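You operate a simulated robot arm through the tools that you are given. There is no shell and no other tool. Be economical: measure what you need, move in short steps, check, and stop when the job is done.

You are at the controls of a simulated robot arm. One attempt, no reset.

JOB
Put things in order on the dining table top. At the end: the filter with the blue rings stands where the blue jar stood; the brown juice bottle is on the teal coaster; the blue jar stands where the blue battery tub (marked "OLD BATTERIES") stood; the brown big pine cone stands where the brown juice bottle stood; the blue battery tub stands where the brown big pine cone stood; whatever was shut is shut again. Leave all else as you found it, and nothing knocked over.

The check looks at the end state, three seconds after you hand in, the way a careful person would. Anything else that was tipped, shoved, dropped, spilled or broken makes it a failure.

ROBOT AND FRAMES
A 6-joint arm with a two-finger parallel gripper, fixed in place. Base frame: the origin is at the foot of the arm, x ahead of it, y to its left, z up; the work surface is at about z = 0. Readings come in mm, degrees, newtons and seconds.
With the tool pointing down near the work surface it reaches from about 180 to 460 mm from the base axis. Its first joint turns from -70.0 to 70.0 degrees. Payload 1.9 kg.
The tool frame sits at the grasp point between the pads (the TCP): z along the fingers, y along the line on which they close. The tips reach 23 mm beyond it. The gripper opens to 94 mm. The fingers are 38 mm wide and 10 mm thick; the gripper's body (54 by 96 mm) begins 39 mm behind the TCP.
Orientation is told as [roll, pitch, yaw] about the base's x, y, z axes, in that order, counted from this pose: with the fingers straight down and closing along the base's y, the tool's x points along the base's -x, its y along +y and its z along -z.

CONTROLS
- The arm moves only by the tool play_rows. Its argument "plan" is a list of rows, each a list of 7 numbers: the shift along the tool's x, y, z in units of 30 mm (1.0 is 30 mm), then the turn, a rotation vector about the tool's x, y, z in units of 5 degrees (1.0 is 5 degrees), then the finger opening in mm, from 0 to 94. In form: [[x, y, z, rx, ry, rz, gripper], ...]. A call has 1 to 12 rows; each row shifts and turns the commanded pose from where the row before left it, along the tool's axes as they then stand. A call with a number of a shift or a turn outside -1 to 1 is refused whole. Each row takes 0.2 s and may step no farther than 50 mm and 8.6 degrees from the row before; otherwise, or with a gripper value out of range, the whole call is refused. Where a pose cannot be reached the arm comes as near as it can. A force on the tool above 40 N (or 10 N above the force at the start of the call, whichever is more), or a blocked arm, ends the call early, and 0.2 s more pass. Each finger travels about 108 mm/s and halts on what it meets, pressing with about 29 N; the grip force reading is that of the motor and also rises with nothing between the fingers. The clock runs only during rows and for 0.2 s after the last one: add rows that do not move to give the fingers time. The reply holds the time, the measured pose of the TCP, the force on the tool along the base axes, the opening and the grip force, in the units named above and with some noise.
- Cameras (640 x 400 px; columns grow to the right, rows downward): "scene" is fixed at [59.6, 319.7, 419.5]; the picture's right is [-0.70, -0.72, 0.00], its down [-0.44, 0.43, -0.79] and it looks along [0.57, -0.55, -0.61] (base axes); focal length 214 px, centre (320, 200). "wrist" rides on the gripper at [-39, 0, -44] in the tool frame; the picture's right is [0.00, -1.00, 0.00], its down [0.97, 0.00, -0.24] and it looks along [0.24, 0.00, 0.97] (tool axes); focal length 218 px, centre (320, 200). There is no depth. A picture from a camera that has moved, and an enlarged one, comes with that camera's place and axes in the base frame and with its lens.
- capture(camera): a new picture of that camera. It takes no simulated time.
- inspect(camera, box): a new picture of the part [left, top, right, bottom] of that camera's present view, enlarged. It takes no simulated time.
- finish_job(): hands the job in; it is judged then, once.

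Work in short steps. Places have to be worked out from the pictures, the camera data and where the tool is seen: move nearer, look again, correct. Check each grasp and each placing, and mend what went wrong. You have 120 turns and 76 pictures in all, those below and enlarged ones among them. Open the gripper and draw the arm clear of the work before you hand the job in, unless the task says otherwise; then end with one line.

The tools are called after "Request:" by a JSON object that holds its "op" and its "data". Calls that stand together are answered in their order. play_rows: Moves the arm, as the interface text tells. Its arguments: {"type":"object","properties":{"plan":{"type":"array"}},"required":["plan"]} The other tools are called the same way: capture (camera) takes a picture; inspect (camera, box) takes an enlarged picture of a part of a camera's view; finish_job () hands the job in.

At the start:

```text
t: 0.0
eef_pos: [263.5, -132.2, 352.0]
tcp_rot: [0.0, 0.0, 0.0]
wrist_force: [0.2, 0.3, -1.0]
grip_width: 94.2
gripper_force: 0.1
```

scene: 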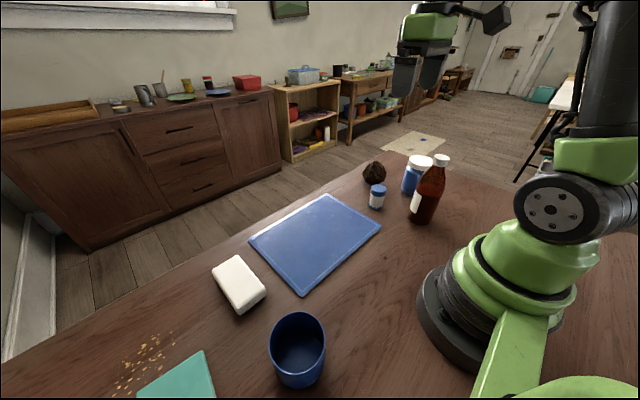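
wrist: 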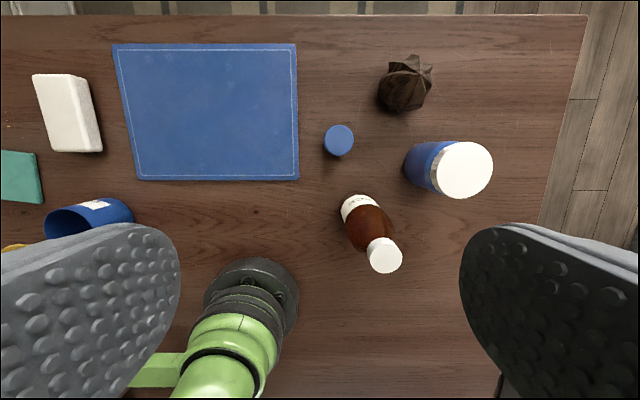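

I'll enlarge the scene picture to tell the objects apart.

Request:
{"op": "inspect", "data": {"camera": "scene", "box": [340, 140, 480, 230]}}

Request:
{"op": "inspect", "data": {"camera": "scene", "box": [80, 240, 360, 400]}}

Request:
{"op": "inspect", "data": {"camera": "wrist", "box": [0, 20, 320, 280]}}

Request:
{"op": "inspect", "data": {"camera": "wrist", "box": [300, 20, 540, 290]}}

```text
4.44 times, centred on (410, 185) of scene
camera zoom: at [59.6, 319.7, 419.5], right [-0.7, -0.72, 0.0], down [-0.44, 0.43, -0.79], along [0.57, -0.55, -0.61], focal length 953 px, centre (-80, 267)
```

zoom: 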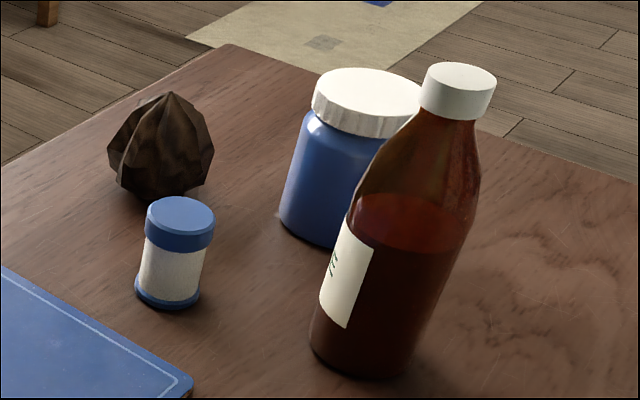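

```text
2.29 times, centred on (220, 320) of scene
camera zoom: at [59.6, 319.7, 419.5], right [-0.7, -0.72, 0.0], down [-0.44, 0.43, -0.79], along [0.57, -0.55, -0.61], focal length 490 px, centre (549, -74)
```

zoom: 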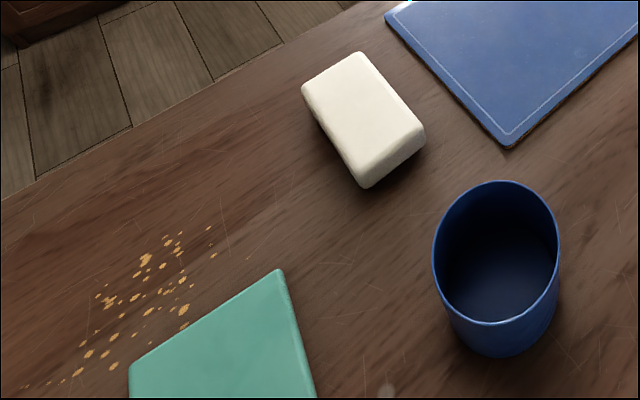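

```text
1.54 times, centred on (160, 150) of wrist
camera zoom: at [301.7, -132.2, 393.9], right [0.0, -1.0, 0.0], down [-0.97, 0.0, 0.24], along [-0.24, 0.0, -0.97], focal length 336 px, centre (566, 277)
```

zoom: 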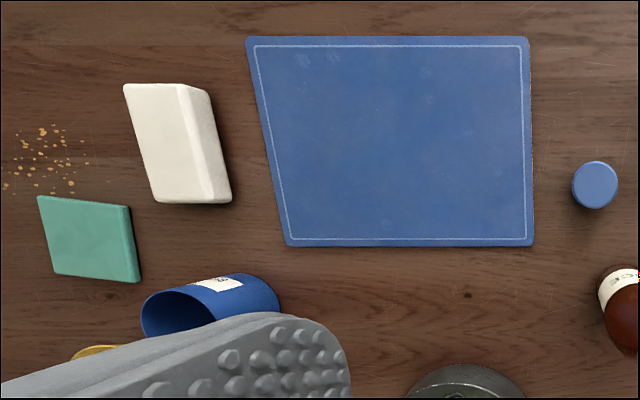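

```text
1.48 times, centred on (420, 155) of wrist
camera zoom: at [301.7, -132.2, 393.9], right [0.0, -1.0, 0.0], down [-0.97, 0.0, 0.24], along [-0.24, 0.0, -0.97], focal length 323 px, centre (172, 267)
```

zoom: 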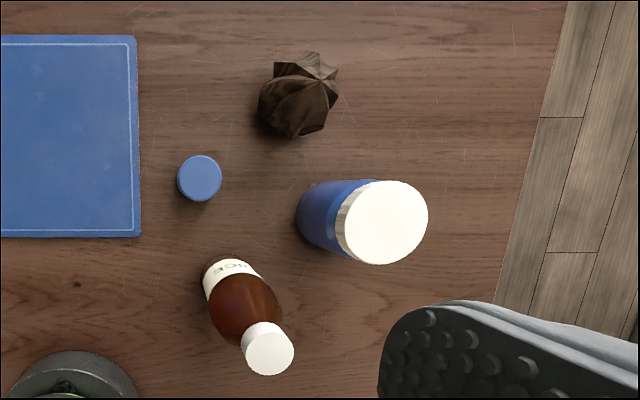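

The small item with the blue rings is at about (310,-161), the jar with the white lid about (270,-331), the cone about (392,-263) and the bottle about (185,-205). The tub is near (157,265) and the coaster near (247,428). I'll swing left at height to survey the tub and coaster.

Request:
{"op": "play_rows", "data": {"plan": [[0, 1, 0, 0, 0, 0, 94], [0, 1, 0, 0, 0, 0, 94], [0, 1, 0, 0, 0, 0, 94], [0, 1, 0, 0, 0, 0, 94], [0, 1, 0, 0, 0, 0, 94], [0, 1, 0, 0, 0, 0, 94], [0, 1, 0, 0, 0, 0, 94], [0, 1, 0, 0, 0, 0, 94], [0, 1, 0, 0, 0, 0, 94], [0, 1, 0, 0, 0, 0, 94], [0, 1, 0, 0, 0, 0, 94], [0, 1, 0, 0, 0, 0, 94]]}}

Request:
{"op": "capture", "data": {"camera": "wrist"}}

```text
t: 2.6
eef_pos: [264.3, 227.2, 349.7]
tcp_rot: [0.0, 0.1, 0.0]
wrist_force: [0.2, 0.5, 0.5]
grip_width: 93.8
gripper_force: 0.0
```

```text
69 pictures are left
camera wrist: at [302.5, 227.9, 392.9], right [0.0, -1.0, 0.0], down [-0.97, 0.0, 0.24], along [-0.24, 0.0, -0.97], focal length 218 px, centre (320, 200)
```

wrist: 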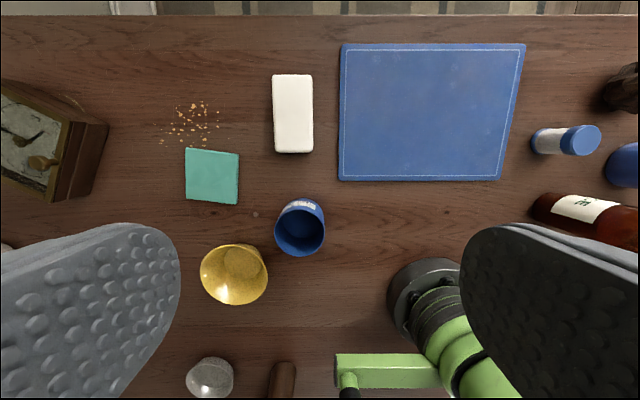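

The coaster is centred at about (250,423), r≈491, at the edge of reach. Nothing is in the gripper, so I'll test whether the tool can get there at bottle-grip height.

Request:
{"op": "play_rows", "data": {"plan": [[0.067, 0.93, 0.86, 0, 0, 0, 94], [0.067, 0.93, 0.86, 0, 0, 0, 94], [0.067, 0.93, 0.86, 0, 0, 0, 94], [0.067, 0.93, 0.86, 0, 0, 0, 94], [0.067, 0.93, 0.86, 0, 0, 0, 94], [0.067, 0.93, 0.86, 0, 0, 0, 94], [0.067, 0.93, 0.86, 0, 0, 0, 94], [0, 0, 0, 0, 0, 0, 94], [0, 0, 0, 0, 0, 0, 94]]}}

Request:
{"op": "capture", "data": {"camera": "wrist"}}

```text
t: 4.6
eef_pos: [233.1, 393.6, 171.3]
tcp_rot: [-0.1, 0.0, 0.0]
wrist_force: [0.5, -0.2, 0.2]
grip_width: 93.9
gripper_force: 0.0
out of reach, approached as far as the arm can: row 6, 7
```

```text
68 pictures are left
camera wrist: at [272.2, 394.6, 214.3], right [0.0, -1.0, 0.0], down [-0.97, 0.0, 0.24], along [-0.24, 0.0, -0.97], focal length 218 px, centre (320, 200)
```

wrist: 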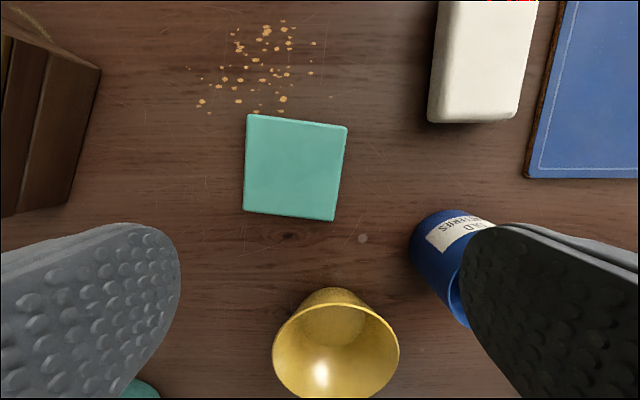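

Straight down, the reach stops at r≈457 and the coaster is centred at (252,418), r≈488. I'll need a radial yaw with the fingers tilted outward, so I'll test that here, starting with the yaw.

Request:
{"op": "play_rows", "data": {"plan": [[0, 0, 0, 0, 0, -1, 94], [0, 0, 0, 0, 0, -1, 94], [0, 0, 0, 0, 0, -1, 94], [0, 0, 0, 0, 0, -1, 94], [0, 0, 0, 0, 0, -1, 94], [0, 0, 0, 0, 0, -1, 94], [0, 0, 0, 0, 0, -1, 94], [0, 0, 0, 0, 0, -1, 94], [0, 0, 0, 0, 0, -1, 94], [0, 0, 0, 0, 0, -1, 94], [0, 0, 0, 0, 0, -1, 94], [0, 0, 0, 0, 0, -0.8, 94]]}}

Request:
{"op": "play_rows", "data": {"plan": [[0, 0, 0, 0, -1, 0, 94], [0, 0, 0, 0, -1, 0, 94], [0, 0, 0, 0, -1, 0, 94], [0, 0, 0, 0, -1, 0, 94], [0, 0, 0, 0, -1, 0, 94], [0, 0, 0, 0, 0, 0, 94]]}}

```text
t: 7.2
eef_pos: [231.0, 394.9, 174.3]
tcp_rot: [0.2, -0.2, 59.0]
wrist_force: [-0.7, -0.2, 0.0]
grip_width: 94.0
gripper_force: 0.1
```

```text
t: 8.6
eef_pos: [265.9, 456.1, 185.0]
tcp_rot: [-0.1, -25.0, 59.1]
wrist_force: [0.1, 0.0, -0.1]
grip_width: 93.9
gripper_force: 0.0
out of reach, approached as far as the arm can: row 1, 2, 3, 4, 5
```

With a 25° outward tilt the tool reaches r≈528, so a 20° tilt covers everything. I'll ease to 20° and retract up to about r=300, z=300.

Request:
{"op": "play_rows", "data": {"plan": [[0, 0, 0, 0, 1, 0, 94], [0.68, 0, -0.757, 0, 0, 0, 94], [0.68, 0, -0.757, 0, 0, 0, 94], [0.68, 0, -0.757, 0, 0, 0, 94], [0.68, 0, -0.757, 0, 0, 0, 94], [0.68, 0, -0.757, 0, 0, 0, 94], [0.68, 0, -0.757, 0, 0, 0, 94], [0.68, 0, -0.757, 0, 0, 0, 94], [0.68, 0, -0.757, 0, 0, 0, 94], [0, 0, 0, 0, 0, 0, 94]]}}

Request:
{"op": "capture", "data": {"camera": "wrist"}}

```text
t: 10.8
eef_pos: [148.1, 259.7, 297.8]
tcp_rot: [0.1, -20.0, 58.9]
wrist_force: [0.1, -0.2, 0.3]
grip_width: 94.0
gripper_force: 0.1
out of reach, approached as far as the arm can: row 1
```

```text
67 pictures are left
camera wrist: at [159.5, 278.2, 352.0], right [0.86, -0.52, 0.0], down [-0.51, -0.85, -0.11], along [0.06, 0.09, -0.99], focal length 218 px, centre (320, 200)
```

wrist: 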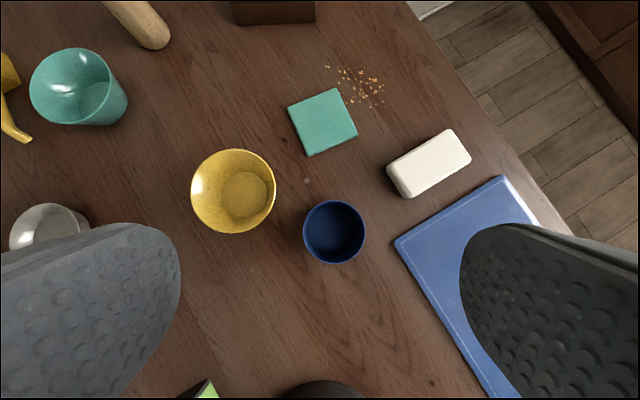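

The tub's rim centre is at (171.5,260) with a diameter of about 82. The clearances to the bowl look fine, so I'll swing round to the bottle with an arc about the base.

Request:
{"op": "play_rows", "data": {"plan": [[0.0357, -0.873, -0.013, 0.342, 0, 0.94, 94], [0.0357, -0.873, -0.013, 0.342, 0, 0.94, 94], [0.0357, -0.873, -0.013, 0.342, 0, 0.94, 94], [0.0357, -0.873, -0.013, 0.342, 0, 0.94, 94], [0.0357, -0.873, -0.013, 0.342, 0, 0.94, 94], [0.0357, -0.873, -0.013, 0.342, 0, 0.94, 94], [0.0357, -0.873, -0.013, 0.342, 0, 0.94, 94], [0.0357, -0.873, -0.013, 0.342, 0, 0.94, 94], [0.0357, -0.873, -0.013, 0.342, 0, 0.94, 94], [0.0357, -0.873, -0.013, 0.342, 0, 0.94, 94], [0.0357, -0.873, -0.013, 0.342, 0, 0.94, 94], [0.0357, -0.873, -0.013, 0.342, 0, 0.94, 94]]}}

Request:
{"op": "play_rows", "data": {"plan": [[0.0357, -0.873, -0.013, 0.342, 0, 0.94, 94], [0.0357, -0.873, -0.013, 0.342, 0, 0.94, 94], [0.0357, -0.873, -0.013, 0.342, 0, 0.94, 94], [0.0357, -0.873, -0.013, 0.342, 0, 0.94, 94], [0.0357, -0.873, -0.013, 0.342, 0, 0.94, 94], [0.0357, -0.873, -0.013, 0.342, 0, 0.94, 94], [0.0357, -0.873, -0.013, 0.342, 0, 0.94, 94], [0.0357, -0.873, -0.013, 0.342, 0, 0.94, 94], [0, 0, 0, 0, 0, 0, 94]]}}

Request:
{"op": "capture", "data": {"camera": "wrist"}}

```text
t: 13.4
eef_pos: [294.4, -1.9, 299.0]
tcp_rot: [0.1, -20.1, -1.1]
wrist_force: [0.5, 0.7, -1.1]
grip_width: 94.0
gripper_force: 0.0
```

```text
t: 15.4
eef_pos: [218.4, -193.9, 298.0]
tcp_rot: [0.0, -20.0, -41.2]
wrist_force: [-0.3, 0.6, 0.4]
grip_width: 94.2
gripper_force: 0.1
```

```text
66 pictures are left
camera wrist: at [235.1, -207.9, 351.0], right [-0.66, -0.75, 0.0], down [-0.75, 0.65, -0.11], along [0.08, -0.07, -0.99], focal length 218 px, centre (320, 200)
```

wrist: 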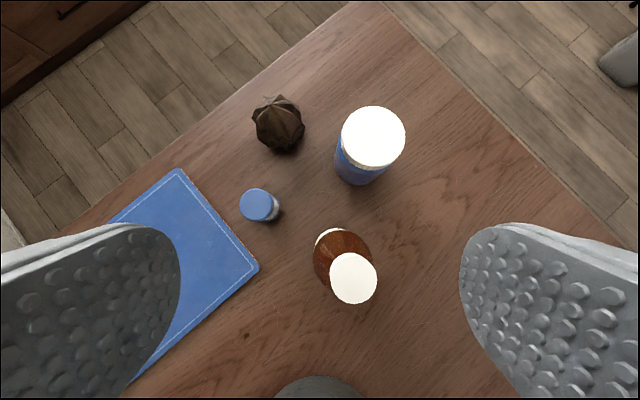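

Triangulating puts the bottle at (184.5,-201.5) with its cap top at z≈174, the jar at (271,-326) with its top at z≈93, the cone at (393,-261) and the filter at (311,-162). I'll align over the bottle and check.

Request:
{"op": "play_rows", "data": {"plan": [[0, 0, 0, 0.215, 0, 0.592, 94], [0, 0, 0, 0.215, 0, 0.592, 94], [0.67, -0.5, 1.0, 0, 0, 0, 94], [0.67, -0.5, 1.0, 0, 0, 0, 94], [0, 0, 0, 0, 0, 0, 94]]}}

Request:
{"op": "capture", "data": {"camera": "wrist"}}

```text
t: 16.6
eef_pos: [185.2, -199.3, 228.4]
tcp_rot: [0.0, -20.0, -47.4]
wrist_force: [-0.1, -0.8, -1.0]
grip_width: 94.0
gripper_force: 0.1
```

```text
65 pictures are left
camera wrist: at [199.9, -215.7, 280.3], right [-0.74, -0.68, 0.0], down [-0.67, 0.73, -0.11], along [0.07, -0.08, -0.99], focal length 218 px, centre (320, 200)
```

wrist: 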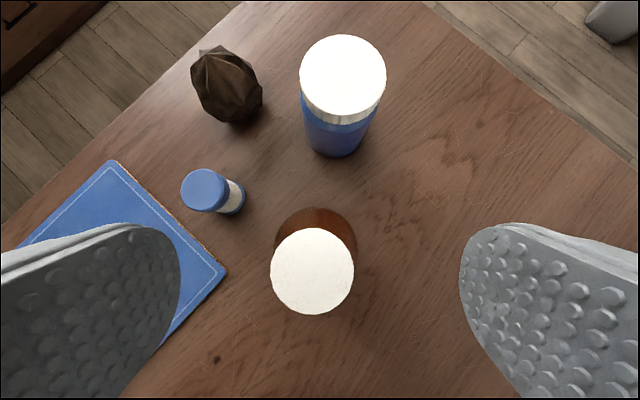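

The cap centre lies at about (187,-198), within 3 mm of being under the TCP. I'll descend vertically to z≈164 with a small sideways correction, then close on the cap.

Request:
{"op": "play_rows", "data": {"plan": [[0.365, 0.04, 1.0, 0, 0, 0, 94], [0.365, 0.03, 1.0, 0, 0, 0, 94], [0, 0, 0, 0, 0, 0, 94], [0, 0, 0, 0, 0, 0, 60], [0, 0, 0, 0, 0, 0, 45], [0, 0, 0, 0, 0, 0, 20], [0, 0, 0, 0, 0, 0, 20], [0, 0, 0, 0, 0, 0, 20]]}}

Request:
{"op": "capture", "data": {"camera": "wrist"}}

Request:
{"op": "inspect", "data": {"camera": "scene", "box": [340, 120, 500, 240]}}

```text
t: 18.4
eef_pos: [187.4, -202.4, 163.4]
tcp_rot: [0.0, -20.1, -47.2]
wrist_force: [2.6, 0.1, 10.4]
grip_width: 51.6
gripper_force: 28.7
```

```text
64 pictures are left
camera wrist: at [200.6, -217.1, 217.6], right [-0.73, -0.68, 0.0], down [-0.67, 0.73, -0.11], along [0.07, -0.08, -0.99], focal length 218 px, centre (320, 200)
```

wrist: 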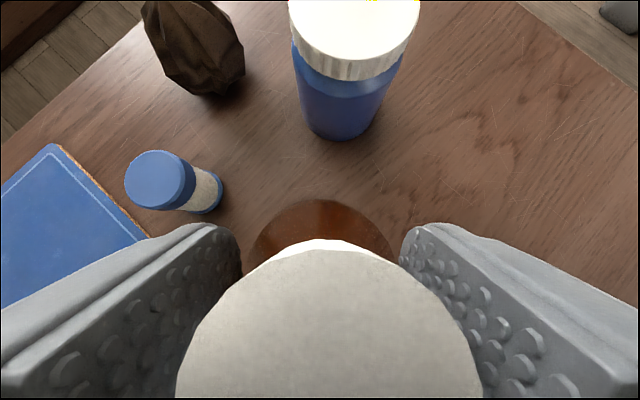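

```text
3.33 times, centred on (420, 180) of scene
camera zoom: at [59.6, 319.8, 419.4], right [-0.7, -0.72, 0.0], down [-0.44, 0.43, -0.79], along [0.57, -0.55, -0.61], focal length 715 px, centre (-13, 267)
```

zoom: 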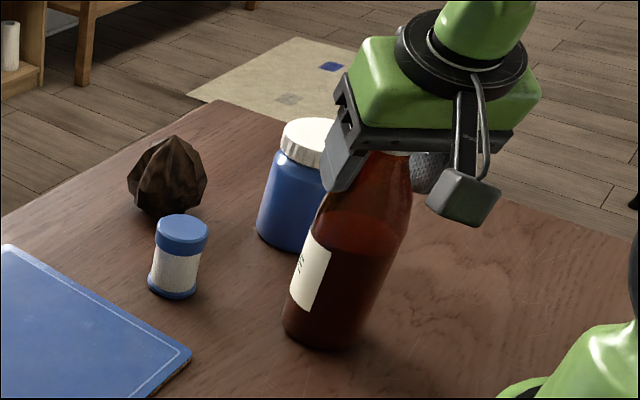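

The grip closed at 51.6 mm, so the tips are on the shoulder. The cap top recalculates to z≈191, higher than I thought. I'll open, rise about 18 mm and close on the cap itself.

Request:
{"op": "play_rows", "data": {"plan": [[0, 0, 0, 0, 0, 0, 70], [0, 0, 0, 0, 0, 0, 80], [-0.205, 0.05, -0.564, 0, 0, 0, 80], [0, 0, 0, 0, 0, 0, 80], [0, 0, 0, 0, 0, 0, 50], [0, 0, 0, 0, 0, 0, 40], [0, 0, 0, 0, 0, 0, 15], [0, 0, 0, 0, 0, 0, 15], [0, 0, 0, 0, 0, 0, 15]]}}

Request:
{"op": "capture", "data": {"camera": "wrist"}}

Request:
{"op": "inspect", "data": {"camera": "scene", "box": [340, 120, 500, 240]}}

```text
t: 20.4
eef_pos: [188.0, -199.6, 180.5]
tcp_rot: [0.0, -20.1, -47.3]
wrist_force: [-2.1, -1.7, 7.1]
grip_width: 39.2
gripper_force: 29.2
```

```text
62 pictures are left
camera wrist: at [202.3, -214.9, 234.3], right [-0.74, -0.68, 0.0], down [-0.67, 0.73, -0.11], along [0.07, -0.08, -0.99], focal length 218 px, centre (320, 200)
```

wrist: 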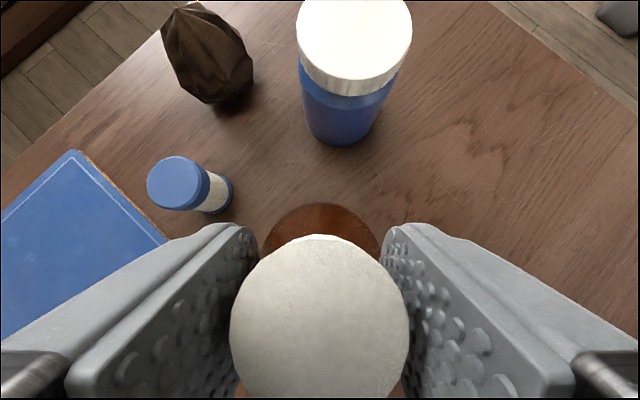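

```text
3.33 times, centred on (420, 180) of scene
camera zoom: at [59.6, 319.8, 419.5], right [-0.7, -0.72, 0.0], down [-0.44, 0.43, -0.79], along [0.57, -0.55, -0.61], focal length 715 px, centre (-13, 267)
```

zoom: 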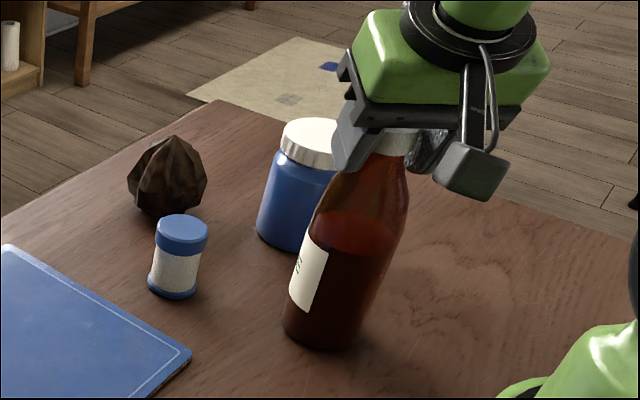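

At 39.2 mm with upward force, the tips still touch the neck flare. I'll rise another 9 mm and regrip the cap.

Request:
{"op": "play_rows", "data": {"plan": [[0, 0, 0, 0, 0, 0, 60], [0, 0, 0, 0, 0, 0, 60], [-0.103, 0, -0.282, 0, 0, 0, 60], [0, 0, 0, 0, 0, 0, 60], [0, 0, 0, 0, 0, 0, 40], [0, 0, 0, 0, 0, 0, 12], [0, 0, 0, 0, 0, 0, 12], [0, 0, 0, 0, 0, 0, 12]]}}

Request:
{"op": "capture", "data": {"camera": "wrist"}}

```text
t: 22.2
eef_pos: [189.1, -199.6, 190.7]
tcp_rot: [0.0, -20.0, -47.2]
wrist_force: [-2.3, -2.3, 5.0]
grip_width: 33.0
gripper_force: 28.7
```

```text
60 pictures are left
camera wrist: at [202.8, -215.2, 243.6], right [-0.74, -0.68, 0.0], down [-0.67, 0.73, -0.11], along [0.07, -0.08, -0.99], focal length 218 px, centre (320, 200)
```

wrist: 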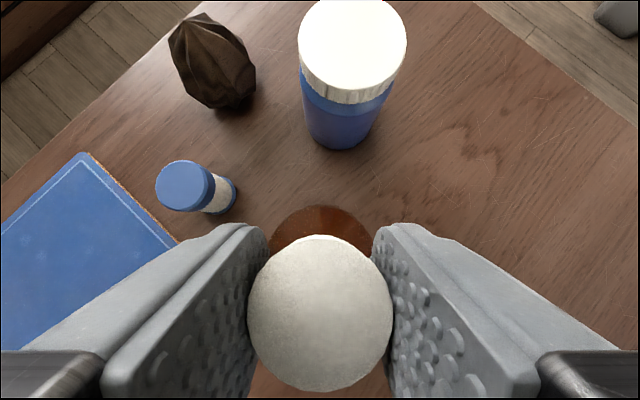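

It now closes at 33 mm on the cap. I'll lift 30 mm and check that the bottle follows.

Request:
{"op": "play_rows", "data": {"plan": [[-0.17, 0, -0.47, 0, 0, 0, 12], [-0.17, 0, -0.47, 0, 0, 0, 12], [0, 0, 0, 0, 0, 0, 12], [0, 0, 0, 0, 0, 0, 12]]}}

Request:
{"op": "inspect", "data": {"camera": "scene", "box": [340, 100, 500, 240]}}

```text
t: 23.2
eef_pos: [189.6, -198.9, 219.5]
tcp_rot: [0.1, -19.9, -47.3]
wrist_force: [1.1, 0.1, -4.6]
grip_width: 32.9
gripper_force: 29.0
```

```text
2.86 times, centred on (420, 170) of scene
camera zoom: at [59.6, 319.7, 419.5], right [-0.7, -0.72, 0.0], down [-0.44, 0.43, -0.79], along [0.57, -0.55, -0.61], focal length 613 px, centre (34, 286)
```

zoom: 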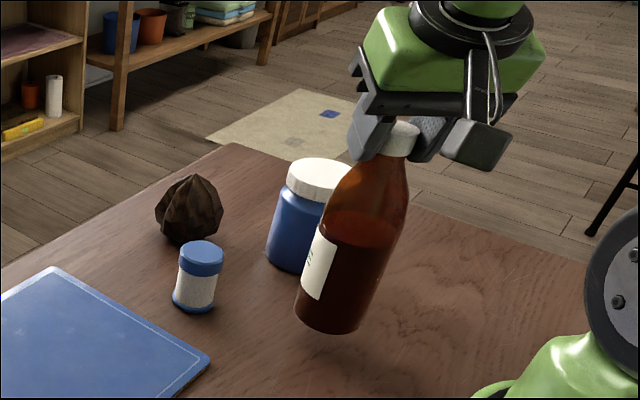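

The bottle is held, weighing about 5 N. I'll lift to z≈310 and arc round toward the coaster's bearing (58.9°).

Request:
{"op": "play_rows", "data": {"plan": [[-0.34, 0, -0.94, 0, 0, 0, 12], [-0.34, 0, -0.94, 0, 0, 0, 12], [-0.34, 0, -0.94, 0, 0, 0, 12], [0.0326, 0.797, -0.0119, -0.342, 0, -0.94, 12], [0.0326, 0.797, -0.0119, -0.342, 0, -0.94, 12], [0.0326, 0.797, -0.0119, -0.342, 0, -0.94, 12], [0.0326, 0.797, -0.0119, -0.342, 0, -0.94, 12], [0.0326, 0.797, -0.0119, -0.342, 0, -0.94, 12], [0.0326, 0.797, -0.0119, -0.342, 0, -0.94, 12], [0.0326, 0.797, -0.0119, -0.342, 0, -0.94, 12], [0.0326, 0.797, -0.0119, -0.342, 0, -0.94, 12], [0.0326, 0.797, -0.0119, -0.342, 0, -0.94, 12]]}}

Request:
{"op": "play_rows", "data": {"plan": [[0.0326, 0.797, -0.0119, -0.342, 0, -0.94, 12], [0.0326, 0.797, -0.0119, -0.342, 0, -0.94, 12], [0.0326, 0.797, -0.0119, -0.342, 0, -0.94, 12], [0.0326, 0.797, -0.0119, -0.342, 0, -0.94, 12], [0.0326, 0.797, -0.0119, -0.342, 0, -0.94, 12], [0.0326, 0.797, -0.0119, -0.342, 0, -0.94, 12], [0.0326, 0.797, -0.0119, -0.342, 0, -0.94, 12], [0.0326, 0.797, -0.0119, -0.342, 0, -0.94, 12], [0.0326, 0.797, -0.0119, -0.342, 0, -0.94, 12], [0.0326, 0.797, -0.0119, -0.342, 0, -0.94, 12], [0.0326, 0.797, -0.0119, -0.342, 0, -0.94, 12], [0.002, 0.19, 0, -0.082, 0, -0.226, 12]]}}

Request:
{"op": "capture", "data": {"camera": "wrist"}}

```text
t: 25.8
eef_pos: [277.4, -9.5, 311.3]
tcp_rot: [0.0, -20.0, -2.2]
wrist_force: [0.2, -0.1, -5.2]
grip_width: 32.7
gripper_force: 28.7
```

```text
t: 28.4
eef_pos: [163.8, 223.3, 310.0]
tcp_rot: [0.0, -20.0, 53.9]
wrist_force: [0.1, 0.5, -5.7]
grip_width: 32.8
gripper_force: 29.2
```

```text
58 pictures are left
camera wrist: at [175.5, 241.0, 364.0], right [0.81, -0.59, 0.0], down [-0.59, -0.8, -0.11], along [0.06, 0.09, -0.99], focal length 218 px, centre (320, 200)
```

wrist: 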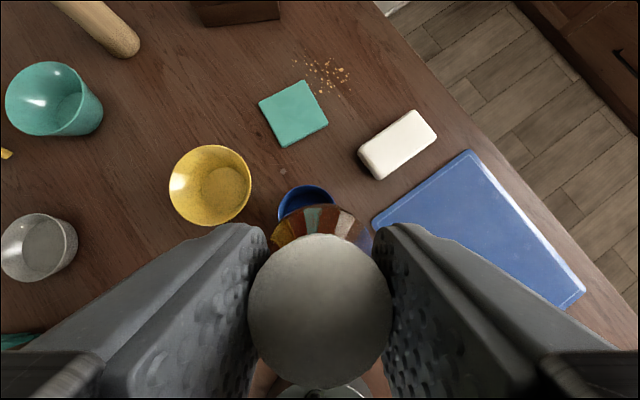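

The bottle is held well and the coaster centre reads (252,421). I'll turn the last 5°, then go outward over the tub and partly down.

Request:
{"op": "play_rows", "data": {"plan": [[0.0326, 0.8, -0.0119, -0.342, 0, -0.94, 12], [-0.94, 0, 0.342, 0, 0, 0, 12], [-0.94, 0, 0.342, 0, 0, 0, 12], [-0.94, 0, 0.342, 0, 0, 0, 12], [-0.94, 0, 0.342, 0, 0, 0, 12], [-0.492, 0, 0.889, 0, 0, 0, 12], [-0.492, 0, 0.889, 0, 0, 0, 12], [-0.492, 0, 0.889, 0, 0, 0, 12], [-0.492, 0, 0.889, 0, 0, 0, 12], [0, 0, 0, 0, 0, 0, 12]]}}

Request:
{"op": "capture", "data": {"camera": "wrist"}}

Request:
{"op": "capture", "data": {"camera": "scene"}}

```text
t: 30.6
eef_pos: [253.9, 418.9, 229.4]
tcp_rot: [0.0, -20.0, 58.8]
wrist_force: [-0.7, -0.3, -5.4]
grip_width: 32.7
gripper_force: 29.1
```

```text
57 pictures are left
camera wrist: at [265.2, 437.5, 283.1], right [0.86, -0.52, 0.0], down [-0.51, -0.85, -0.11], along [0.05, 0.09, -0.99], focal length 218 px, centre (320, 200)
```

wrist: 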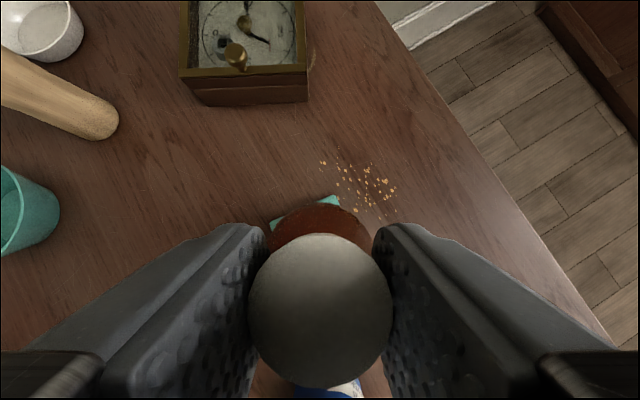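

```text
56 pictures are left
```

scene: 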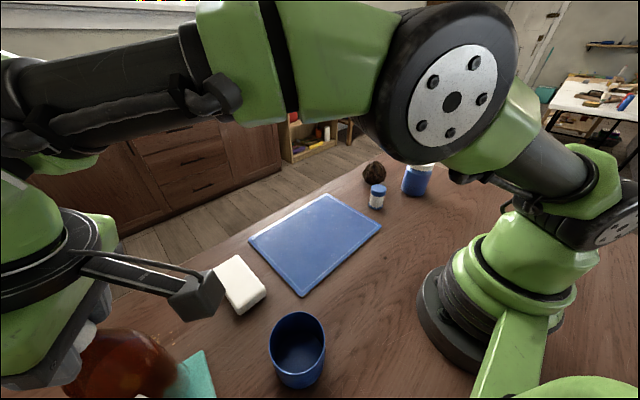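

The TCP at (254,419) is centred over the coaster, within a few mm. I'll lower to just above it, then inch down.

Request:
{"op": "play_rows", "data": {"plan": [[0.171, 0, 0.47, 0, 0, 0, 12], [0.137, 0, 0.376, 0, 0, 0, 12], [0, 0, 0, 0, 0, 0, 12], [0, 0, 0, 0, 0, 0, 12]]}}

Request:
{"op": "play_rows", "data": {"plan": [[0.023, 0, 0.063, 0, 0, 0, 12], [0, 0, 0, 0, 0, 0, 12]]}}

Request:
{"op": "play_rows", "data": {"plan": [[0.023, 0, 0.063, 0, 0, 0, 12], [0, 0, 0, 0, 0, 0, 12]]}}

```text
t: 31.6
eef_pos: [252.5, 418.1, 202.8]
tcp_rot: [0.0, -20.0, 58.9]
wrist_force: [0.6, 0.1, -6.2]
grip_width: 32.8
gripper_force: 29.0
```

```text
t: 32.2
eef_pos: [253.9, 418.1, 201.0]
tcp_rot: [0.0, -20.0, 58.9]
wrist_force: [-0.2, -0.7, -3.1]
grip_width: 32.6
gripper_force: 29.2
```

```text
t: 32.8
eef_pos: [254.0, 418.6, 200.7]
tcp_rot: [-0.2, -20.3, 59.0]
wrist_force: [-0.2, -4.8, 17.1]
grip_width: 32.6
gripper_force: 29.3
```

Contact is made at about z=201. I'll ease up a hair, open gently and look.

Request:
{"op": "play_rows", "data": {"plan": [[-0.012, 0, -0.035, 0, 0, 0, 12], [0, 0, 0, 0, 0, 0, 36], [0, 0, 0, 0, 0, 0, 45], [0, 0, 0, 0, 0, 0, 70], [0, 0, 0, 0, 0, 0, 70]]}}

Request:
{"op": "capture", "data": {"camera": "wrist"}}

```text
t: 34.0
eef_pos: [254.2, 417.8, 200.3]
tcp_rot: [0.0, -20.0, 58.9]
wrist_force: [0.4, -0.5, 1.0]
grip_width: 70.2
gripper_force: 0.0
```

```text
55 pictures are left
camera wrist: at [263.8, 437.0, 253.7], right [0.86, -0.52, 0.0], down [-0.51, -0.85, -0.11], along [0.06, 0.09, -0.99], focal length 218 px, centre (320, 200)
```

wrist: 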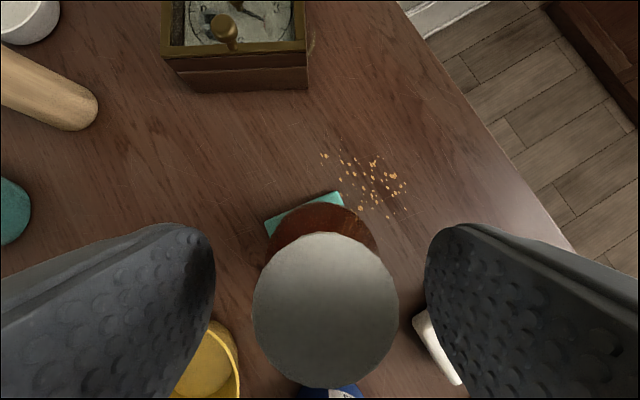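

The bottle stands on the coaster, released. I'll rise clear and retract to r≈300.

Request:
{"op": "play_rows", "data": {"plan": [[-0.285, 0, -0.783, 0, 0, 0, 80], [-0.285, 0, -0.783, 0, 0, 0, 94], [0.756, 0, -0.558, 0, 0, 0, 94], [0.756, 0, -0.558, 0, 0, 0, 94], [0.756, 0, -0.558, 0, 0, 0, 94], [0.756, 0, -0.558, 0, 0, 0, 94], [0.756, 0, -0.558, 0, 0, 0, 94], [0.756, 0, -0.558, 0, 0, 0, 94], [0.756, 0, -0.558, 0, 0, 0, 94], [0, 0, 0, 0, 0, 0, 94]]}}

Request:
{"op": "capture", "data": {"camera": "wrist"}}

```text
t: 36.2
eef_pos: [155.3, 256.3, 305.4]
tcp_rot: [0.0, -20.0, 58.9]
wrist_force: [0.5, 0.3, 0.1]
grip_width: 94.1
gripper_force: 0.0
```

```text
54 pictures are left
camera wrist: at [166.4, 273.8, 359.1], right [0.86, -0.52, 0.0], down [-0.51, -0.85, -0.11], along [0.06, 0.09, -0.99], focal length 218 px, centre (320, 200)
```

wrist: 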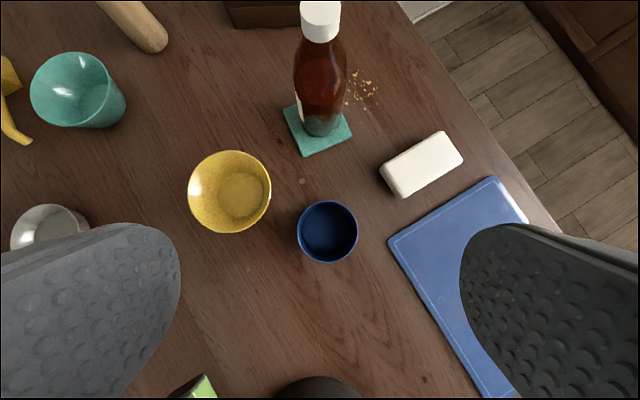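

The bottle is upright with its base inside the coaster. Now I'll arc to the cone's bearing (-33.6°).

Request:
{"op": "play_rows", "data": {"plan": [[0.0357, -0.873, -0.013, 0.342, 0, 0.94, 94], [0.0357, -0.873, -0.013, 0.342, 0, 0.94, 94], [0.0357, -0.873, -0.013, 0.342, 0, 0.94, 94], [0.0357, -0.873, -0.013, 0.342, 0, 0.94, 94], [0.0357, -0.873, -0.013, 0.342, 0, 0.94, 94], [0.0357, -0.873, -0.013, 0.342, 0, 0.94, 94], [0.0357, -0.873, -0.013, 0.342, 0, 0.94, 94], [0.0357, -0.873, -0.013, 0.342, 0, 0.94, 94], [0.0357, -0.873, -0.013, 0.342, 0, 0.94, 94], [0.0357, -0.873, -0.013, 0.342, 0, 0.94, 94], [0.0357, -0.873, -0.013, 0.342, 0, 0.94, 94], [0.0357, -0.873, -0.013, 0.342, 0, 0.94, 94]]}}

Request:
{"op": "play_rows", "data": {"plan": [[0.0357, -0.873, -0.013, 0.342, 0, 0.94, 94], [0.0357, -0.873, -0.013, 0.342, 0, 0.94, 94], [0.0357, -0.873, -0.013, 0.342, 0, 0.94, 94], [0.0357, -0.873, -0.013, 0.342, 0, 0.94, 94], [0.0357, -0.873, -0.013, 0.342, 0, 0.94, 94], [0.0357, -0.873, -0.013, 0.342, 0, 0.94, 94], [0.018, -0.437, -0.007, 0.171, 0, 0.47, 94], [-0.6, 0, 0.9, 0, 0, 0, 94], [-0.6, 0, 0.9, 0, 0, 0, 94], [-0.6, 0, 0.9, 0, 0, 0, 94], [-0.6, 0, 0.9, 0, 0, 0, 94], [0, 0, 0, 0, 0, 0, 94]]}}

Request:
{"op": "capture", "data": {"camera": "wrist"}}

```text
t: 38.8
eef_pos: [301.5, -9.1, 306.2]
tcp_rot: [0.0, -20.0, -1.1]
wrist_force: [0.2, 0.8, -1.1]
grip_width: 93.9
gripper_force: 0.2
```

```text
t: 41.4
eef_pos: [337.5, -226.2, 229.2]
tcp_rot: [-0.1, -20.0, -33.6]
wrist_force: [-0.5, 0.5, 0.0]
grip_width: 94.2
gripper_force: 0.1
```

```text
53 pictures are left
camera wrist: at [354.6, -237.9, 283.6], right [-0.55, -0.83, 0.0], down [-0.83, 0.55, -0.11], along [0.09, -0.06, -0.99], focal length 218 px, centre (320, 200)
```

wrist: 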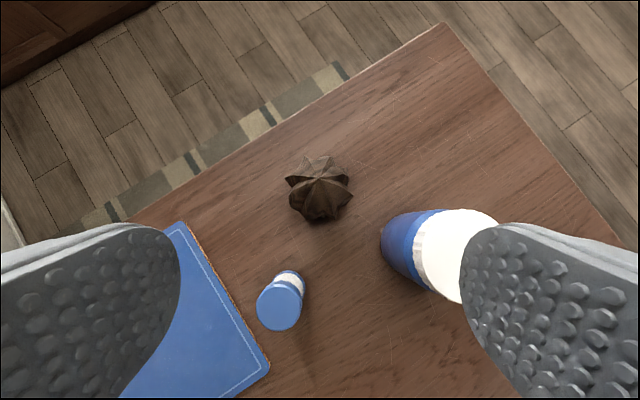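

The cone is centred laterally under the camera at about (390,-260.5), roughly 75 mm wide. I'll approach partway along the tool axis and check again.

Request:
{"op": "play_rows", "data": {"plan": [[0.027, 0, 0.948, 0, 0, 0, 94], [0.027, 0, 0.948, 0, 0, 0, 94], [0.027, 0, 0.948, 0, 0, 0, 94], [0.027, 0, 0.948, 0, 0, 0, 94], [0, 0, 0, 0, 0, 0, 94]]}}

Request:
{"op": "capture", "data": {"camera": "wrist"}}

Request:
{"op": "inspect", "data": {"camera": "scene", "box": [320, 110, 480, 220]}}

```text
t: 42.6
eef_pos: [365.7, -246.7, 123.2]
tcp_rot: [0.0, -20.0, -33.7]
wrist_force: [0.5, 0.4, 0.0]
grip_width: 93.9
gripper_force: 0.1
```

```text
52 pictures are left
camera wrist: at [384.2, -257.4, 175.8], right [-0.55, -0.83, 0.0], down [-0.83, 0.55, -0.11], along [0.09, -0.06, -0.99], focal length 218 px, centre (320, 200)
```

wrist: 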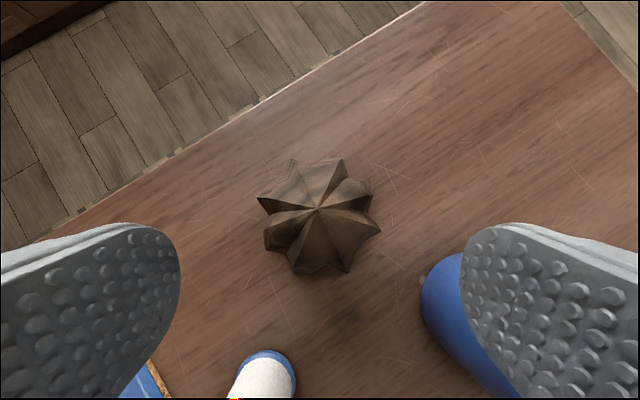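

```text
3.64 times, centred on (400, 165) of scene
camera zoom: at [59.6, 319.7, 419.5], right [-0.7, -0.72, 0.0], down [-0.44, 0.43, -0.79], along [0.57, -0.55, -0.61], focal length 780 px, centre (29, 327)
```

zoom: 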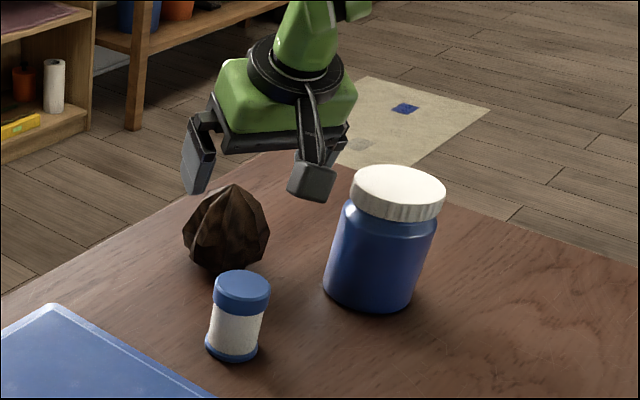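

The view confirms the cone tip at about (391,-262), laterally centred. I'll descend to z≈40 and close.

Request:
{"op": "play_rows", "data": {"plan": [[0.012, 0, 0.977, 0, 0, 0, 94], [0.012, 0, 0.977, 0, 0, 0, 94], [0.012, 0, 0.977, 0, 0, 0, 94], [0, 0, 0, 0, 0, 0, 94], [0, 0, 0, 0, 0, 0, 80], [0, 0, 0, 0, 0, 0, 70], [0, 0, 0, 0, 0, 0, 60], [0, 0, 0, 0, 0, 0, 50], [0, 0, 0, 0, 0, 0, 50]]}}

Request:
{"op": "capture", "data": {"camera": "wrist"}}

```text
t: 43.5
eef_pos: [396.5, -265.2, 48.7]
tcp_rot: [0.0, -21.2, -33.6]
wrist_force: [-7.5, 6.0, 25.8]
grip_width: 94.1
gripper_force: 0.1
stopped in row 4: the force on the tool passed its limit (the readings are from after the stop); the commanded pose is now the measured one
```

```text
50 pictures are left
camera wrist: at [412.9, -275.8, 102.2], right [-0.55, -0.83, 0.0], down [-0.83, 0.55, -0.13], along [0.11, -0.07, -0.99], focal length 218 px, centre (320, 200)
```

wrist: 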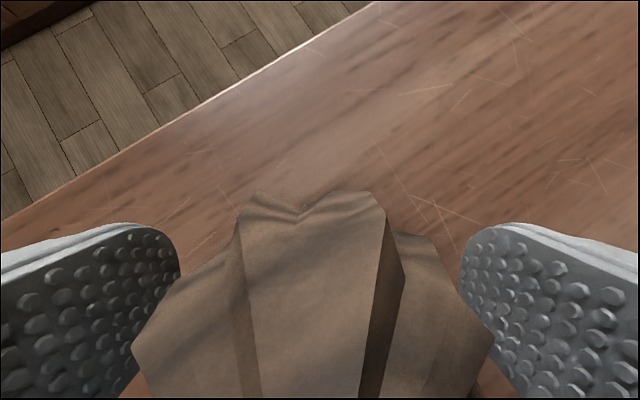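

The palm touched the cone's tip, which is about 88 mm tall. I'll back up 16 mm and look before closing.

Request:
{"op": "play_rows", "data": {"plan": [[-0.19, 0, -0.5, 0, 0, 0, 94], [0, 0, 0, 0, 0, 0, 94]]}}

Request:
{"op": "inspect", "data": {"camera": "scene", "box": [320, 110, 480, 220]}}

Request:
{"op": "capture", "data": {"camera": "wrist"}}

```text
t: 44.1
eef_pos: [394.1, -263.6, 60.2]
tcp_rot: [0.0, -20.8, -33.7]
wrist_force: [0.1, -0.4, 0.5]
grip_width: 93.9
gripper_force: 0.1
```

```text
3.64 times, centred on (400, 165) of scene
camera zoom: at [59.6, 319.7, 419.5], right [-0.7, -0.72, 0.0], down [-0.44, 0.43, -0.79], along [0.57, -0.55, -0.61], focal length 780 px, centre (29, 327)
```

zoom: 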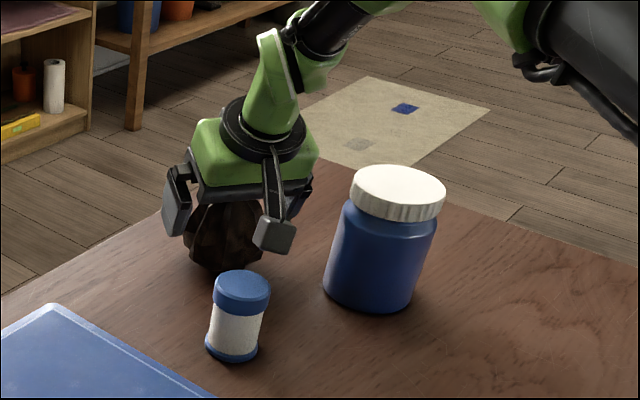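

```text
48 pictures are left
camera wrist: at [411.1, -275.5, 115.1], right [-0.55, -0.83, 0.0], down [-0.83, 0.55, -0.12], along [0.1, -0.07, -0.99], focal length 218 px, centre (320, 200)
```

wrist: 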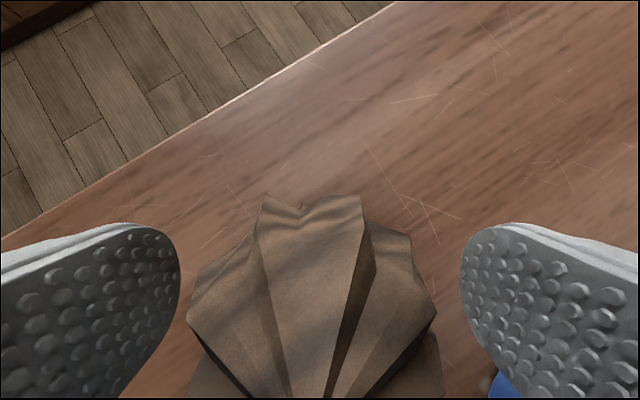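

The cone stands undisturbed, with its axis at about (389,-260.5). I'll shift 5 mm inward, settle at z≈56 and close.

Request:
{"op": "play_rows", "data": {"plan": [[0.2, 0, 0.07, 0, 0, 0, 94], [0, 0, 0, 0, 0, 0, 94], [0, 0, 0, 0, 0, 0, 80], [0, 0, 0, 0, 0, 0, 72], [0, 0, 0, 0, 0, 0, 64], [0, 0, 0, 0, 0, 0, 56], [0, 0, 0, 0, 0, 0, 45], [0, 0, 0, 0, 0, 0, 45], [0, 0, 0, 0, 0, 0, 45]]}}

Request:
{"op": "capture", "data": {"camera": "wrist"}}

```text
t: 46.1
eef_pos: [391.5, -261.6, 57.3]
tcp_rot: [-0.1, -20.9, -33.6]
wrist_force: [0.9, 0.4, 0.7]
grip_width: 61.0
gripper_force: 29.0
```

```text
47 pictures are left
camera wrist: at [407.5, -272.6, 111.8], right [-0.55, -0.83, 0.0], down [-0.83, 0.55, -0.12], along [0.1, -0.07, -0.99], focal length 218 px, centre (320, 200)
```

wrist: 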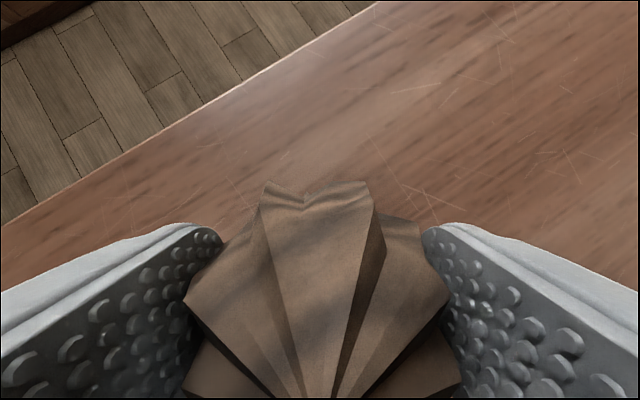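

It gripped at 61 mm. I'll lift the cone vertically and check.

Request:
{"op": "play_rows", "data": {"plan": [[-0.17, 0, -0.47, 0, 0, 0, 45], [-0.17, 0, -0.47, 0, 0, 0, 45], [-0.34, 0, -0.94, 0, 0, 0, 45], [-0.34, 0, -0.94, 0, 0, 0, 45], [0, 0, 0, 0, 0, 0, 45]]}}

Request:
{"op": "inspect", "data": {"camera": "scene", "box": [320, 70, 480, 220]}}

```text
t: 47.3
eef_pos: [389.0, -260.1, 148.1]
tcp_rot: [0.0, -20.9, -33.6]
wrist_force: [-0.6, 0.5, 0.6]
grip_width: 61.4
gripper_force: 29.2
```

```text
2.67 times, centred on (400, 145) of scene
camera zoom: at [59.6, 319.7, 419.5], right [-0.7, -0.72, 0.0], down [-0.44, 0.43, -0.79], along [0.57, -0.55, -0.61], focal length 572 px, centre (107, 347)
```

zoom: 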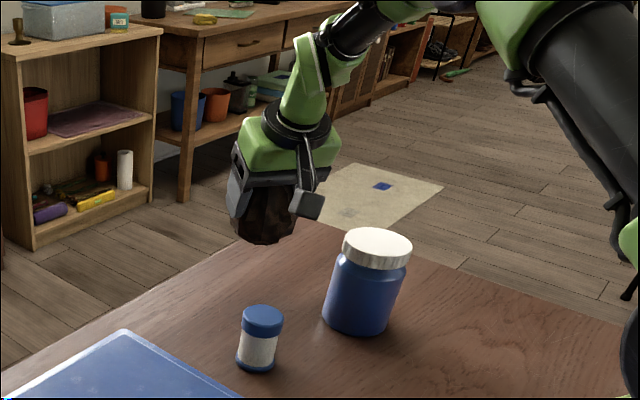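

The cone is held. I'll retract inward, passing above the filter with clearance, then arc to the old bottle spot (189,-200).

Request:
{"op": "play_rows", "data": {"plan": [[0.847, 0, -0.323, 0, 0, 0, 45], [0.847, 0, -0.323, 0, 0, 0, 45], [0.847, 0, -0.323, 0, 0, 0, 45], [0.847, 0, -0.323, 0, 0, 0, 45], [0.847, 0, -0.323, 0, 0, 0, 45], [0.847, 0, -0.323, 0, 0, 0, 45], [0.847, 0, -0.323, 0, 0, 0, 45], [0.03, -0.69, -0.01, 0.302, 0, 0.803, 45], [0.03, -0.69, -0.01, 0.302, 0, 0.803, 45], [0.03, -0.69, -0.01, 0.302, 0, 0.803, 45], [0, 0, 0, 0, 0, 0, 45]]}}

Request:
{"op": "capture", "data": {"camera": "wrist"}}

```text
t: 49.7
eef_pos: [190.5, -201.9, 148.9]
tcp_rot: [0.1, -20.9, -46.4]
wrist_force: [-0.1, 0.8, -0.6]
grip_width: 61.2
gripper_force: 29.0
```

```text
45 pictures are left
camera wrist: at [204.7, -217.2, 203.2], right [-0.73, -0.69, 0.0], down [-0.68, 0.72, -0.12], along [0.08, -0.09, -0.99], focal length 218 px, centre (320, 200)
```

wrist: 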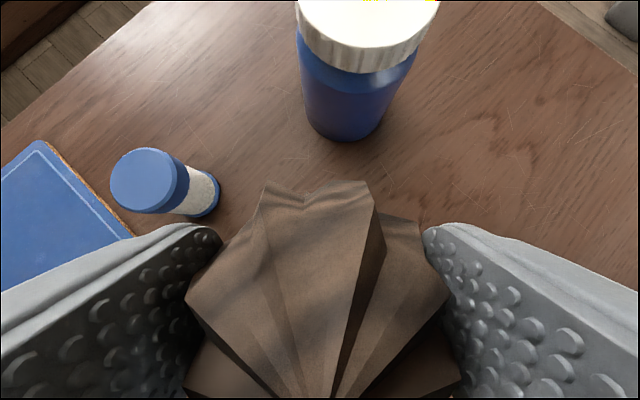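

Positioned over the spot. I'll lower to just above contact, then inch.

Request:
{"op": "play_rows", "data": {"plan": [[0.357, 0, 0.934, 0, 0, 0, 45], [0.357, 0, 0.934, 0, 0, 0, 45], [0.322, 0, 0.84, 0, 0, 0, 45], [0, 0, 0, 0, 0, 0, 45], [0, 0, 0, 0, 0, 0, 45]]}}

Request:
{"op": "play_rows", "data": {"plan": [[0.03, 0, 0.078, 0, 0, 0, 45], [0, 0, 0, 0, 0, 0, 45]]}}

```text
t: 50.9
eef_pos: [190.8, -201.9, 59.4]
tcp_rot: [0.0, -20.9, -46.6]
wrist_force: [-0.2, -0.4, -0.2]
grip_width: 61.1
gripper_force: 29.2
```

```text
t: 51.5
eef_pos: [191.0, -202.9, 58.0]
tcp_rot: [0.1, -20.9, -46.5]
wrist_force: [-0.6, 1.4, 2.6]
grip_width: 61.3
gripper_force: 29.6
```

Light contact is felt at z≈58. I'll open slowly and look.

Request:
{"op": "play_rows", "data": {"plan": [[0, 0, 0, 0, 0, 0, 64], [0, 0, 0, 0, 0, 0, 70], [0, 0, 0, 0, 0, 0, 94], [0, 0, 0, 0, 0, 0, 94], [0, 0, 0, 0, 0, 0, 94]]}}

Request:
{"op": "play_rows", "data": {"plan": [[-0.357, 0, -0.934, 0, 0, 0, 94], [-0.357, 0, -0.934, 0, 0, 0, 94], [-0.357, 0, -0.934, 0, 0, 0, 94], [-0.357, 0, -0.934, 0, 0, 0, 94], [-0.357, 0, -0.934, 0, 0, 0, 94], [-0.357, 0, -0.934, 0, 0, 0, 94], [-0.357, 0, -0.934, 0, 0, 0, 94], [-0.357, 0, -0.934, 0, 0.18, 0, 94], [0, 0, 0, 0, 0, 0, 94]]}}

Request:
{"op": "capture", "data": {"camera": "wrist"}}

Request:
{"op": "inspect", "data": {"camera": "scene", "box": [320, 120, 500, 240]}}

```text
t: 52.7
eef_pos: [192.4, -202.7, 59.0]
tcp_rot: [0.1, -21.0, -46.5]
wrist_force: [0.3, -0.5, 0.1]
grip_width: 94.0
gripper_force: 0.1
```

```text
t: 54.7
eef_pos: [192.0, -202.8, 298.5]
tcp_rot: [0.1, -19.9, -46.4]
wrist_force: [0.0, 0.4, -0.8]
grip_width: 94.0
gripper_force: 0.1
```

```text
44 pictures are left
camera wrist: at [206.0, -218.2, 352.3], right [-0.72, -0.69, 0.0], down [-0.69, 0.72, -0.11], along [0.07, -0.08, -0.99], focal length 218 px, centre (320, 200)
```

wrist: 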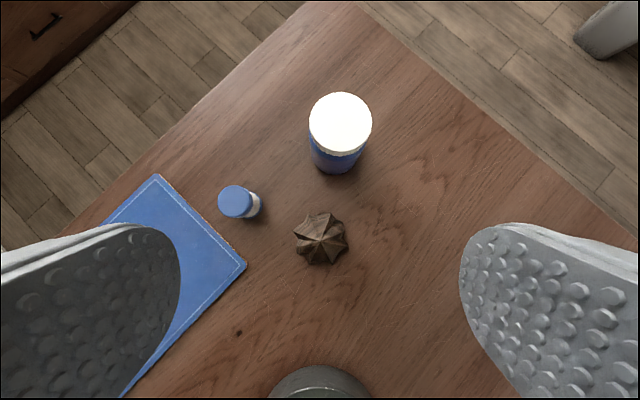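

```text
3.33 times, centred on (410, 180) of scene
camera zoom: at [59.6, 319.7, 419.5], right [-0.7, -0.72, 0.0], down [-0.44, 0.43, -0.79], along [0.57, -0.55, -0.61], focal length 715 px, centre (20, 267)
```

zoom: 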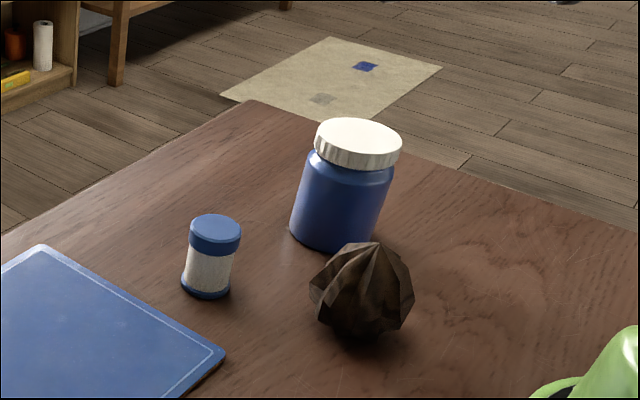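

The cone stands upright on the bottle's old spot. Next I'll arc over to the tub at bearing 56.6°.

Request:
{"op": "play_rows", "data": {"plan": [[0.033, 0.813, -0.012, -0.342, 0, -0.94, 94], [0.033, 0.813, -0.012, -0.342, 0, -0.94, 94], [0.033, 0.813, -0.012, -0.342, 0, -0.94, 94], [0.033, 0.813, -0.012, -0.342, 0, -0.94, 94], [0.033, 0.813, -0.012, -0.342, 0, -0.94, 94], [0.033, 0.813, -0.012, -0.342, 0, -0.94, 94], [0.033, 0.813, -0.012, -0.342, 0, -0.94, 94], [0.033, 0.813, -0.012, -0.342, 0, -0.94, 94], [0.033, 0.813, -0.012, -0.342, 0, -0.94, 94], [0.033, 0.813, -0.012, -0.342, 0, -0.94, 94], [0.033, 0.813, -0.012, -0.342, 0, -0.94, 94], [0.033, 0.813, -0.012, -0.342, 0, -0.94, 94]]}}

Request:
{"op": "play_rows", "data": {"plan": [[0.033, 0.813, -0.012, -0.342, 0, -0.94, 94], [0.033, 0.813, -0.012, -0.342, 0, -0.94, 94], [0.033, 0.813, -0.012, -0.342, 0, -0.94, 94], [0.033, 0.813, -0.012, -0.342, 0, -0.94, 94], [0.033, 0.813, -0.012, -0.342, 0, -0.94, 94], [0.033, 0.813, -0.012, -0.342, 0, -0.94, 94], [0.033, 0.813, -0.012, -0.342, 0, -0.94, 94], [0.033, 0.813, -0.012, -0.342, 0, -0.94, 94], [0.02, 0.49, -0.012, -0.205, 0, -0.564, 94], [0.342, 0, 0.94, 0, 0, 0, 94], [0.342, 0, 0.94, 0, 0, 0, 94], [0, 0, 0, 0, 0, 0, 94]]}}

Request:
{"op": "capture", "data": {"camera": "wrist"}}

```text
t: 57.3
eef_pos: [270.0, 67.4, 298.5]
tcp_rot: [0.0, -20.0, 13.6]
wrist_force: [1.2, -0.3, -1.1]
grip_width: 94.1
gripper_force: 0.1
```

```text
t: 59.9
eef_pos: [151.0, 233.6, 239.1]
tcp_rot: [0.0, -20.1, 56.6]
wrist_force: [0.5, 0.4, -0.4]
grip_width: 94.1
gripper_force: 0.0
```

```text
42 pictures are left
camera wrist: at [163.0, 252.2, 292.1], right [0.83, -0.55, 0.0], down [-0.55, -0.83, -0.11], along [0.06, 0.09, -0.99], focal length 218 px, centre (320, 200)
```

wrist: 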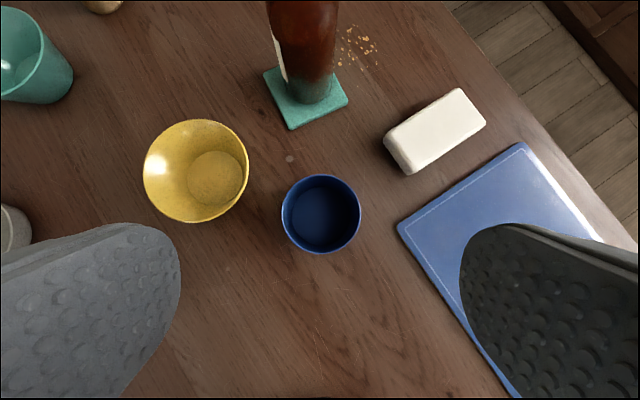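

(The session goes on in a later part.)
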